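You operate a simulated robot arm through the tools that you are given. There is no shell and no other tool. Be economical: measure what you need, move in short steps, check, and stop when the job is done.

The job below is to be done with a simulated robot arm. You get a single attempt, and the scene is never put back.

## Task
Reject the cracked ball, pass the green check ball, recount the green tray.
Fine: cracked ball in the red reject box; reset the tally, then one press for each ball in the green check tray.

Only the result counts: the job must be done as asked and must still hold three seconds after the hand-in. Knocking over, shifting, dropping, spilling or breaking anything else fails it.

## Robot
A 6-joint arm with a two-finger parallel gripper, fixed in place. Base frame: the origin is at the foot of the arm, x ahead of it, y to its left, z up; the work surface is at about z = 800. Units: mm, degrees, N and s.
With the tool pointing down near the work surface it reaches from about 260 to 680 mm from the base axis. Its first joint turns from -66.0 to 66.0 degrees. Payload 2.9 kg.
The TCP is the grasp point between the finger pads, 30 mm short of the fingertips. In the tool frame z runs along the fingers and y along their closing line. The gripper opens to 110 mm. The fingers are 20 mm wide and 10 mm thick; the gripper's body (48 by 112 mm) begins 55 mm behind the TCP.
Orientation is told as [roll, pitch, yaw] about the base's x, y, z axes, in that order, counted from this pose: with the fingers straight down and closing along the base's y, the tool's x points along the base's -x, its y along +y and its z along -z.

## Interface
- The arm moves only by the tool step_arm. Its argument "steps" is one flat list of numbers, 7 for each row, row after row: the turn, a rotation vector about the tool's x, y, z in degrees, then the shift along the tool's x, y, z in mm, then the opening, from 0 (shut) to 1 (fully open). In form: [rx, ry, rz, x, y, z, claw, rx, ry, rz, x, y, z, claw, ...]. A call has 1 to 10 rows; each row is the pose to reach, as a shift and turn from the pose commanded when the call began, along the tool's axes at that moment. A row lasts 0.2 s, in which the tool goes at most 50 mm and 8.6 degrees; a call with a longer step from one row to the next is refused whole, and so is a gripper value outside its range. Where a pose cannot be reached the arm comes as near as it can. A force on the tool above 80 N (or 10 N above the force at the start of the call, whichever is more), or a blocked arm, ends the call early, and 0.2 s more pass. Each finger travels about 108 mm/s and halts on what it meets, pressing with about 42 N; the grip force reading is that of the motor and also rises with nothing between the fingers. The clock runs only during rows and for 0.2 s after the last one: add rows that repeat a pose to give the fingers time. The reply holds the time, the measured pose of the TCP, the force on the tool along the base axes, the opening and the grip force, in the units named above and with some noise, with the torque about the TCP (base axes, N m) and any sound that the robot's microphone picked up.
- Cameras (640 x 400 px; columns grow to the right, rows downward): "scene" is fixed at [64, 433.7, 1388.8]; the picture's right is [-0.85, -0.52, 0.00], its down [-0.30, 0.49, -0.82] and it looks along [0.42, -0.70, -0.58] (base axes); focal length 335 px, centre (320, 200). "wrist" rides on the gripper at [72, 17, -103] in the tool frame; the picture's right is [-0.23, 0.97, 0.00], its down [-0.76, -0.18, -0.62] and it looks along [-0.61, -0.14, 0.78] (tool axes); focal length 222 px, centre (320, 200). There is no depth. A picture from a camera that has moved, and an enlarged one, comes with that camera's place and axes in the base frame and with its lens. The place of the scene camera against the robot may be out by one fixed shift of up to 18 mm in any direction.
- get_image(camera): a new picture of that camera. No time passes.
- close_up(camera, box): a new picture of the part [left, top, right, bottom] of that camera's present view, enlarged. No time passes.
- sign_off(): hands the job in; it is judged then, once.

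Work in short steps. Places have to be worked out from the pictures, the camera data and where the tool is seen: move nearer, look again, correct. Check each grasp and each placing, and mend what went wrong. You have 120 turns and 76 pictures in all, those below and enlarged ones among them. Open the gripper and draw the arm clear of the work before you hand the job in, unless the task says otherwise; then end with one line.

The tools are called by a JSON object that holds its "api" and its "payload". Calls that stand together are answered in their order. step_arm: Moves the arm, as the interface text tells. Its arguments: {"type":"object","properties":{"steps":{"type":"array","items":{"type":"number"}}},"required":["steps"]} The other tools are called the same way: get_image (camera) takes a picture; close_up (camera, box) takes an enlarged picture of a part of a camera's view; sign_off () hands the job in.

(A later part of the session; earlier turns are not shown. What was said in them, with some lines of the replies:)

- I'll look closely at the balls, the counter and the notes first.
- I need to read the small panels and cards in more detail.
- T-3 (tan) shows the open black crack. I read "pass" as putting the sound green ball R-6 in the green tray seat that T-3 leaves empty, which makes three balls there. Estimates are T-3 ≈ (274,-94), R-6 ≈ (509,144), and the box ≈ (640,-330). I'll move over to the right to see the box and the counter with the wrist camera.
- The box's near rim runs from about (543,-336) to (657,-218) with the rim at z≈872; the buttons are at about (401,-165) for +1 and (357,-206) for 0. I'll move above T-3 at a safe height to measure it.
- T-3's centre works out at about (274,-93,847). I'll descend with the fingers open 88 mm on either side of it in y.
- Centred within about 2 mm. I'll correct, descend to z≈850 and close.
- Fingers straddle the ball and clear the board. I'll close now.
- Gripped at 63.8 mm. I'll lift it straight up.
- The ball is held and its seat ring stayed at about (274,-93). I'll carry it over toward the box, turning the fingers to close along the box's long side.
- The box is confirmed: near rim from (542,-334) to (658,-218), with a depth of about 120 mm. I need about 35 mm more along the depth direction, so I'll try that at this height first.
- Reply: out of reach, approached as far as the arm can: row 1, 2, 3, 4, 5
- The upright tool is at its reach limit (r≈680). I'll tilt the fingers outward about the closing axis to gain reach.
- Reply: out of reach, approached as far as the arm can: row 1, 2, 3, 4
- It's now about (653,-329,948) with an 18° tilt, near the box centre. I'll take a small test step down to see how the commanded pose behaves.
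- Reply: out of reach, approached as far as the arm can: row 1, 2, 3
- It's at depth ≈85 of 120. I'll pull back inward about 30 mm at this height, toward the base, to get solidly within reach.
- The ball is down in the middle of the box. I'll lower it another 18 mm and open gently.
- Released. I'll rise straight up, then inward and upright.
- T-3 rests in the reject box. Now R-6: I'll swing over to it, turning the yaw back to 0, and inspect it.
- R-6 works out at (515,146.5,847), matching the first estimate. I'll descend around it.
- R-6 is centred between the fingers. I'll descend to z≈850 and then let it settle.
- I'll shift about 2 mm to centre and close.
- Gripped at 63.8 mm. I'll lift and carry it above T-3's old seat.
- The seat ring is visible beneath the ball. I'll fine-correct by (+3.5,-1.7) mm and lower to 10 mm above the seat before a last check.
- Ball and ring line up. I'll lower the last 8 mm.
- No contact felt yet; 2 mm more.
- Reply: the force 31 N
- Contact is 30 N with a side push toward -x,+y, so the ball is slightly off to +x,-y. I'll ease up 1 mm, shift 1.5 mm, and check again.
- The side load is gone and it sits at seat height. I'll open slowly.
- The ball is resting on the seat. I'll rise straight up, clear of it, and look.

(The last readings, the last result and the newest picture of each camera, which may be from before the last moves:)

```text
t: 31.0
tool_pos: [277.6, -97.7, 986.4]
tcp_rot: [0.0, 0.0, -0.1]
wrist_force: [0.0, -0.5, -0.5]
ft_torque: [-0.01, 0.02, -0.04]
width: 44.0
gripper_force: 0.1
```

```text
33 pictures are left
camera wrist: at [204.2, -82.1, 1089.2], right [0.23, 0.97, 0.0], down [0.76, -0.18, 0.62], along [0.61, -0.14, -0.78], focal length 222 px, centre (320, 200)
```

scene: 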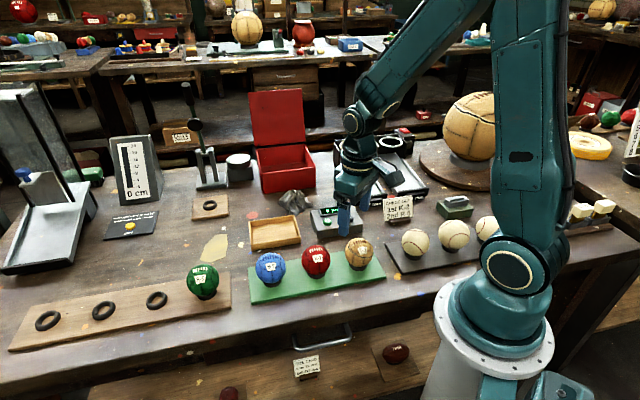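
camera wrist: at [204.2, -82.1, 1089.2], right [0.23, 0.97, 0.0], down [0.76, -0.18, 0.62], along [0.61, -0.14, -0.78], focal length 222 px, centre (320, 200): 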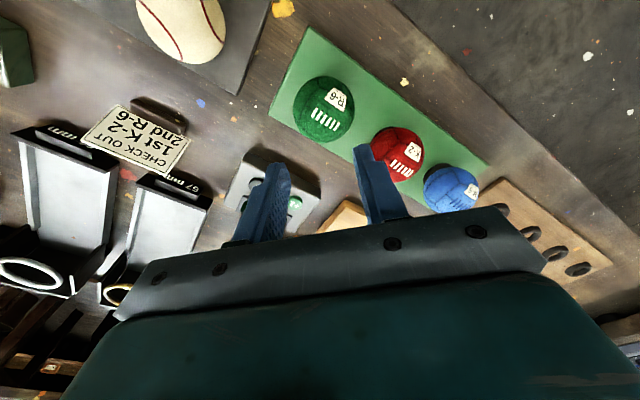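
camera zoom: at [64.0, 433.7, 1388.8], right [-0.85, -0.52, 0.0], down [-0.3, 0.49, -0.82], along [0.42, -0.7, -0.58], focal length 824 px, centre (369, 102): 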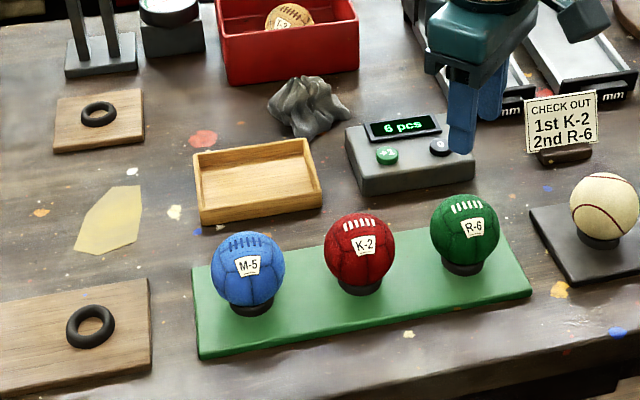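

R-6 sits properly in the green tray, which now holds three balls: M-5, K-2 and R-6. Next is the tally: I'll close the fingers and move above the "0" button (~(356,-206), top z≈835).

{"api": "step_arm", "payload": {"steps": [0, 0, 0, -20, -28, 0, 0, 0, 0, 0, -40, -56, 20, 0, 0, 0, 0, -60, -84, 45, 0, 0, 0, 0, -79, -109, 70, 0, 0, 0, 0, -79, -109, 70, 0]}}

{"api": "get_image", "payload": {"camera": "wrist"}}

{"api": "close_up", "payload": {"camera": "scene", "box": [280, 170, 400, 260]}}

```text
t: 32.2
tool_pos: [355.8, -206.3, 910.5]
tcp_rot: [0.0, -0.1, -0.1]
wrist_force: [0.1, 0.2, -0.1]
ft_torque: [0.0, -0.03, -0.01]
width: 0.0
gripper_force: 37.4
```

```text
32 pictures are left
camera wrist: at [283.1, -191.4, 1013.3], right [0.23, 0.97, 0.0], down [0.76, -0.18, 0.62], along [0.61, -0.14, -0.78], focal length 222 px, centre (320, 200)
```

wrist: 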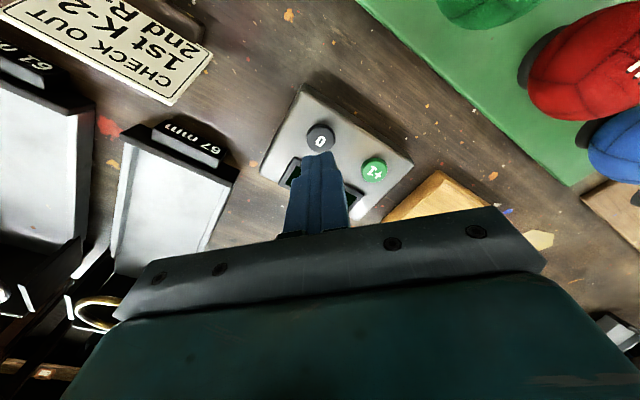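

```text
4.44 times, centred on (340, 215) of scene
camera zoom: at [64.0, 433.7, 1388.8], right [-0.85, -0.52, 0.0], down [-0.3, 0.49, -0.82], along [0.42, -0.7, -0.58], focal length 1487 px, centre (231, 133)
```

zoom: 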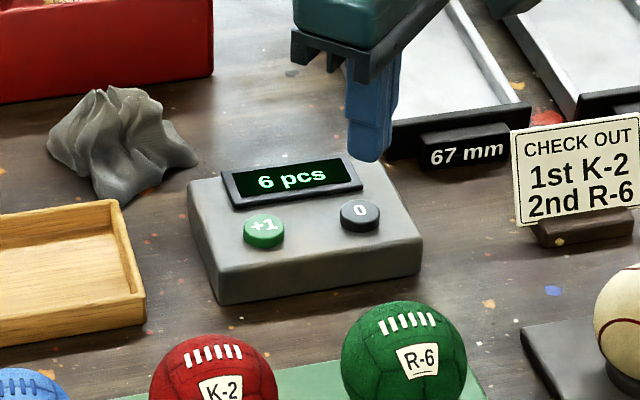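

Refined: 0 at (357.5,-208), +1 at (400,-166.5). I'll align and lower to about 8 mm above the 0 button.

{"api": "step_arm", "payload": {"steps": [0, 0, 0, -1.7, -2, 15, 0, 0, 0, 0, -1.7, -2, 36, 0, 0, 0, 0, -1.7, -2, 36, 0]}}

{"api": "get_image", "payload": {"camera": "wrist"}}

{"api": "close_up", "payload": {"camera": "scene", "box": [300, 190, 380, 250]}}

```text
t: 33.0
tool_pos: [356.6, -205.0, 877.8]
tcp_rot: [0.0, -0.1, -0.1]
wrist_force: [0.2, -0.2, 0.4]
ft_torque: [0.02, 0.0, -0.01]
width: 0.0
gripper_force: 38.7
```

```text
30 pictures are left
camera wrist: at [283.4, -189.6, 981.4], right [0.23, 0.97, 0.0], down [0.76, -0.18, 0.62], along [0.61, -0.14, -0.78], focal length 222 px, centre (320, 200)
```

wrist: 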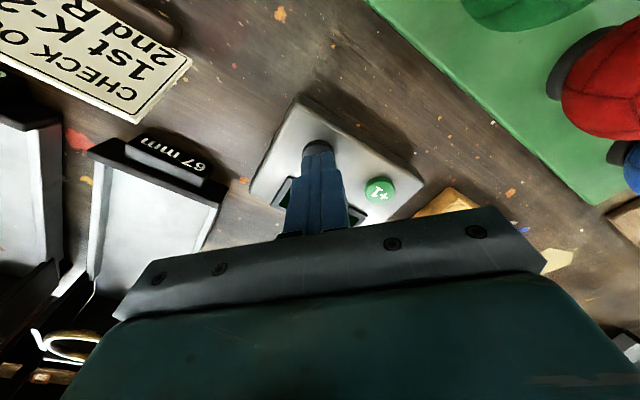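

```text
6.67 times, centred on (340, 220) of scene
camera zoom: at [64.0, 433.7, 1388.8], right [-0.85, -0.52, 0.0], down [-0.3, 0.49, -0.82], along [0.42, -0.7, -0.58], focal length 2231 px, centre (187, 67)
```

zoom: 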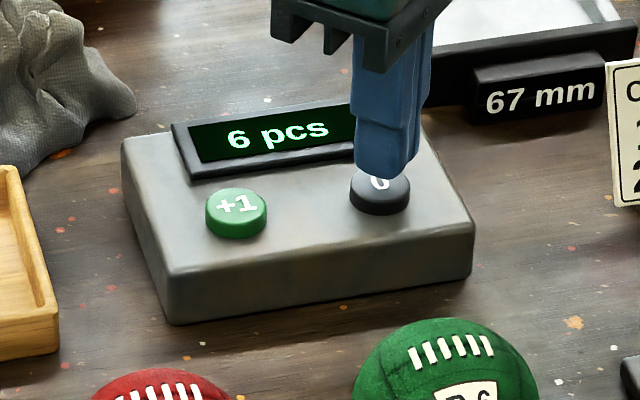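

Tip is over the button within about 2 mm. I'll press down in small rows (force stop protects).

{"api": "step_arm", "payload": {"steps": [0, 0, 0, 0, -0.5, 6, 0, 0, 0, 0, 0, -0.5, 9, 0, 0, 0, 0, 0, -0.5, 11, 0, 0, 0, 0, 0, -0.5, 12.5, 0, 0, 0, 0, 0, -0.5, 12.5, 0]}}

{"api": "close_up", "payload": {"camera": "scene", "box": [300, 190, 380, 250]}}

```text
t: 34.2
tool_pos: [356.9, -205.1, 866.3]
tcp_rot: [0.0, 0.0, -0.1]
wrist_force: [0.1, 0.0, 0.4]
ft_torque: [0.0, -0.01, -0.04]
width: 0.2
gripper_force: 37.4
```

```text
6.67 times, centred on (340, 220) of scene
camera zoom: at [64.0, 433.7, 1388.8], right [-0.85, -0.52, 0.0], down [-0.3, 0.49, -0.82], along [0.42, -0.7, -0.58], focal length 2231 px, centre (187, 67)
```

zoom: 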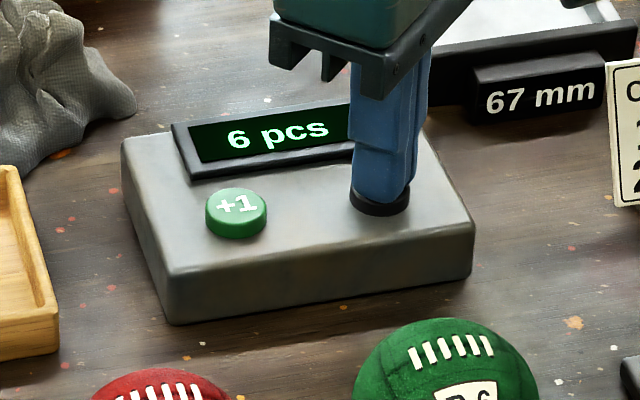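

Tip is just about on the cap and centred. I'll continue downward.

{"api": "step_arm", "payload": {"steps": [0, 0, 0, 0, 0, 1.5, 0, 0, 0, 0, 0, 0, 3, 0, 0, 0, 0, 0, 0, 4, 0, 0, 0, 0, 0, 0, 4, 0]}}

{"api": "close_up", "payload": {"camera": "scene", "box": [300, 190, 380, 250]}}

```text
t: 35.2
tool_pos: [357.1, -205.2, 863.1]
tcp_rot: [0.0, 0.0, 0.0]
wrist_force: [0.3, 1.9, 6.9]
ft_torque: [0.06, 0.01, -0.01]
width: 0.0
gripper_force: 37.8
heard: click
```

```text
6.67 times, centred on (340, 220) of scene
camera zoom: at [63.9, 433.8, 1388.8], right [-0.85, -0.52, 0.0], down [-0.3, 0.49, -0.82], along [0.42, -0.7, -0.58], focal length 2231 px, centre (187, 67)
```

zoom: 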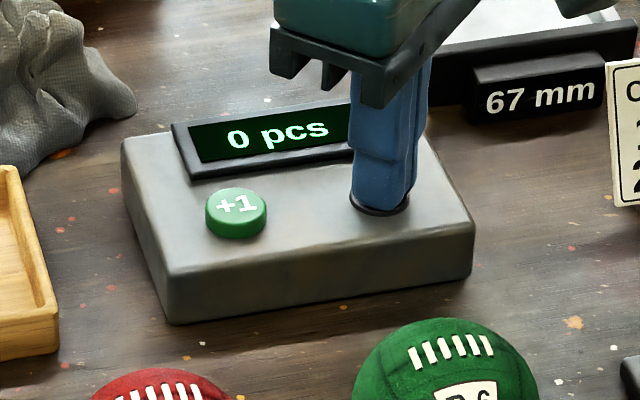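

The tally reads 0. I'll rise, move by (+43,+42) to the +1 button, and hover ~8 mm above press depth.

{"api": "step_arm", "payload": {"steps": [0, 0, 0, 0, 0, -10, 0, 0, 0, 0, 0, 0, -22, 0, 0, 0, 0, -22, 21, -22, 0, 0, 0, 0, -43, 42, -22, 0, 0, 0, 0, -43, 42, -9, 0, 0, 0, 0, -43, 42, -9, 0]}}

{"api": "close_up", "payload": {"camera": "scene", "box": [300, 190, 380, 250]}}

{"api": "get_image", "payload": {"camera": "wrist"}}

```text
t: 36.6
tool_pos: [402.3, -164.3, 871.2]
tcp_rot: [0.0, 0.0, 0.1]
wrist_force: [0.1, 1.4, -0.2]
ft_torque: [0.02, 0.01, 0.03]
width: 0.0
gripper_force: 37.4
```

```text
6.67 times, centred on (340, 220) of scene
camera zoom: at [64.0, 433.8, 1388.8], right [-0.85, -0.52, 0.0], down [-0.3, 0.49, -0.82], along [0.42, -0.7, -0.58], focal length 2231 px, centre (187, 67)
```

zoom: 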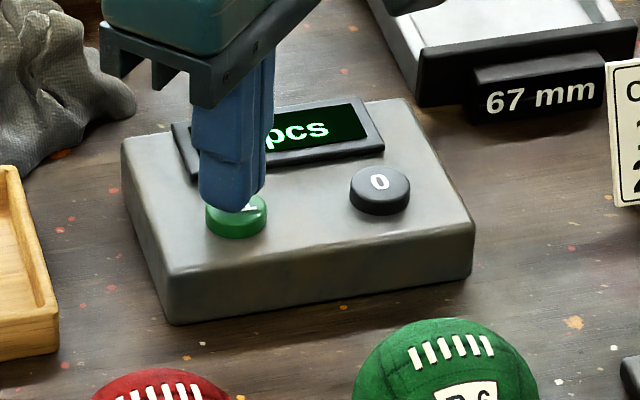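

```text
25 pictures are left
camera wrist: at [328.6, -148.2, 974.6], right [0.23, 0.97, 0.0], down [0.76, -0.18, 0.62], along [0.61, -0.14, -0.78], focal length 222 px, centre (320, 200)
```

wrist: 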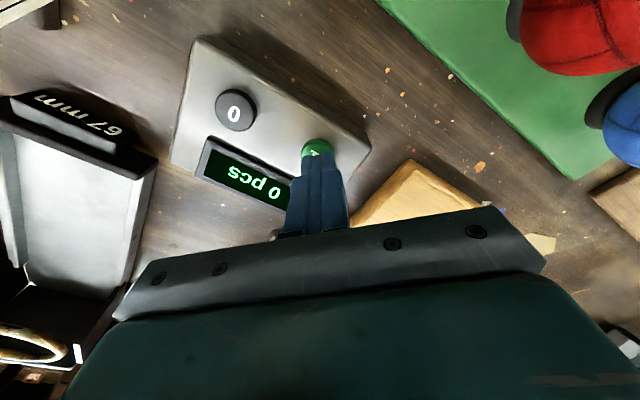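

Display shows 0 pcs and the tip is over +1. First press: down 9 mm, then back up.

{"api": "step_arm", "payload": {"steps": [0, 0, 0, 1.5, 0, 4, 0, 0, 0, 0, 1.5, 0, 7, 0, 0, 0, 0, 1.5, 0, 9.3, 0, 0, 0, 0, 1.5, 0, 9.3, 0, 0, 0, 0, 1.5, 0, 0, 0, 0, 0, 0, 1.5, 0, 0, 0]}}

{"api": "close_up", "payload": {"camera": "wrist", "box": [160, 60, 400, 210]}}

```text
t: 38.0
tool_pos: [398.5, -163.8, 872.2]
tcp_rot: [-0.1, 0.0, 0.1]
wrist_force: [0.3, 0.2, 0.1]
ft_torque: [-0.02, 0.0, -0.01]
width: 0.2
gripper_force: 37.8
heard: click
```

```text
2.67 times, centred on (280, 135) of wrist
camera zoom: at [324.8, -148.8, 975.1], right [0.23, 0.97, 0.0], down [0.76, -0.18, 0.62], along [0.61, -0.14, -0.78], focal length 592 px, centre (427, 373)
```

zoom: 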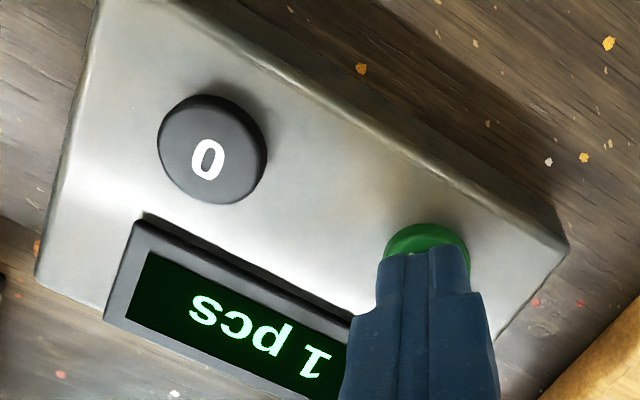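

One click, and the display reads 1. Second press.

{"api": "step_arm", "payload": {"steps": [0, 0, 0, 0, 0, 4, 0, 0, 0, 0, 0, 0, 7, 0, 0, 0, 0, 0, 0, 9.3, 0, 0, 0, 0, 0, 0, 9.3, 0, 0, 0, 0, 0, 0, 0, 0, 0, 0, 0, 0, 0, 0, 0]}}

{"api": "close_up", "payload": {"camera": "wrist", "box": [160, 60, 400, 210]}}

```text
t: 39.4
tool_pos: [398.4, -164.5, 871.2]
tcp_rot: [0.0, -0.1, 0.0]
wrist_force: [0.0, -0.6, -0.5]
ft_torque: [0.01, 0.05, 0.01]
width: 0.0
gripper_force: 37.8
heard: click
```

```text
2.67 times, centred on (280, 135) of wrist
camera zoom: at [325.0, -149.1, 974.7], right [0.23, 0.97, 0.0], down [0.76, -0.18, 0.62], along [0.61, -0.14, -0.78], focal length 592 px, centre (427, 373)
```

zoom: 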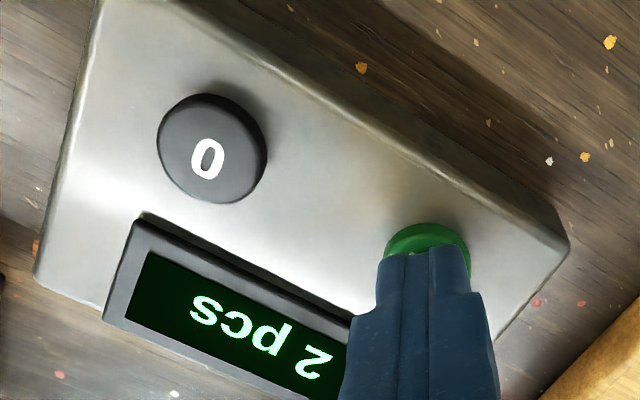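

The display reads 2. Third press, for the third ball.

{"api": "step_arm", "payload": {"steps": [0, 0, 0, 0, 0, 4, 0, 0, 0, 0, 0, 0, 7, 0, 0, 0, 0, 0, 0, 9.3, 0, 0, 0, 0, 0, 0, 9.3, 0, 0, 0, 0, 0, 0, 0, 0, 0, 0, 0, 0, 0, 0, 0]}}

{"api": "close_up", "payload": {"camera": "wrist", "box": [160, 60, 400, 210]}}

```text
t: 40.8
tool_pos: [397.1, -164.3, 872.9]
tcp_rot: [-0.1, 0.0, 0.1]
wrist_force: [1.3, -0.5, 0.0]
ft_torque: [0.0, -0.02, -0.04]
width: 0.0
gripper_force: 37.9
heard: click
```

```text
2.67 times, centred on (280, 135) of wrist
camera zoom: at [324.1, -149.3, 975.5], right [0.23, 0.97, 0.0], down [0.76, -0.18, 0.62], along [0.61, -0.14, -0.78], focal length 592 px, centre (427, 373)
```

zoom: 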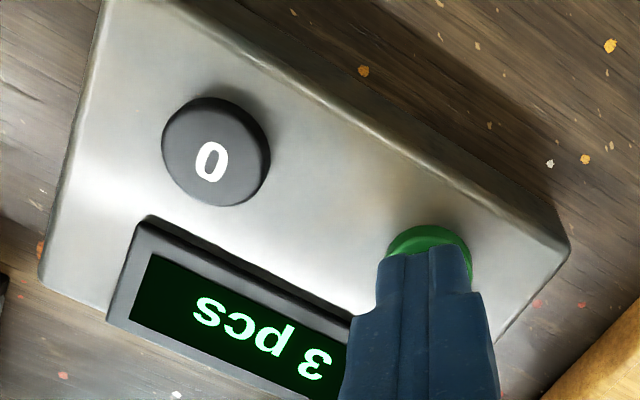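

The display reads 3. I'll rise clear, open the gripper, and check the whole scene.

{"api": "step_arm", "payload": {"steps": [0, 0, 0, 0, 0, -40, 0, 0, 0, 0, 0, 0, -85, 0, 0, 0, 0, 0, 0, -130, 0.2, 0, 0, 0, 0, 0, -175, 0.5, 0, 0, 0, 0, 0, -200, 0.8, 0, 0, 0, 0, 0, -200, 0.8]}}

{"api": "get_image", "payload": {"camera": "scene"}}

{"api": "close_up", "payload": {"camera": "scene", "box": [200, 130, 430, 310]}}

```text
t: 42.2
tool_pos: [399.0, -163.4, 1072.8]
tcp_rot: [0.0, 0.0, 0.0]
wrist_force: [0.4, 0.3, 1.4]
ft_torque: [-0.01, -0.03, 0.03]
width: 88.0
gripper_force: 0.0
```

```text
21 pictures are left
```

scene: 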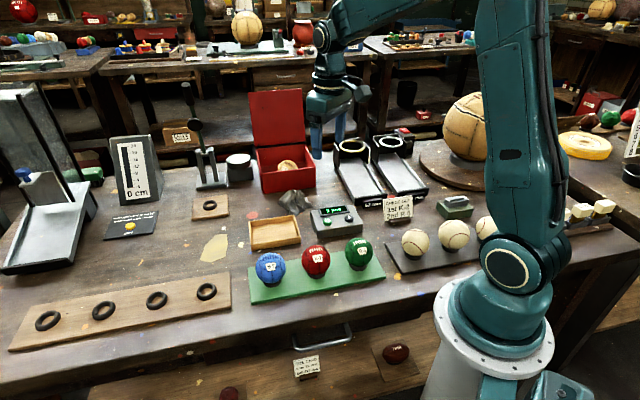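

```text
2.22 times, centred on (315, 220) of scene
camera zoom: at [64.0, 433.7, 1388.8], right [-0.85, -0.52, 0.0], down [-0.3, 0.49, -0.82], along [0.42, -0.7, -0.58], focal length 744 px, centre (331, 156)
```

zoom: 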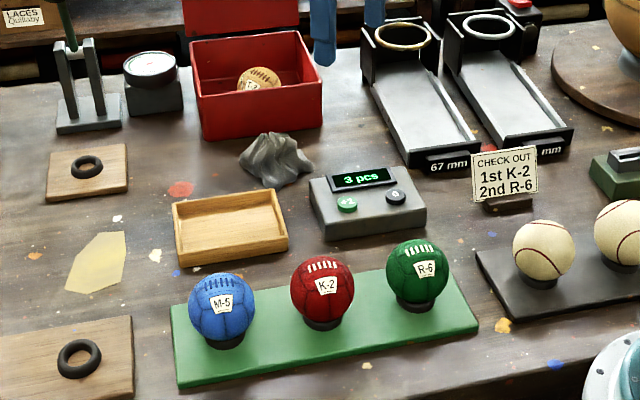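

Everything is in place: T-3 is in the reject box, M-5, K-2 and R-6 are in the green tray, the tally reads 3, and the arm is clear. I'm handing in.

{"api": "sign_off", "payload": {}}

```text
The job is handed in.
```

I put cracked ball T-3 in the red reject box, moved R-6 to the green check tray (I took "pass" to mean this), reset the tally and pressed +1 three times; it reads 3, for M-5, K-2 and R-6.
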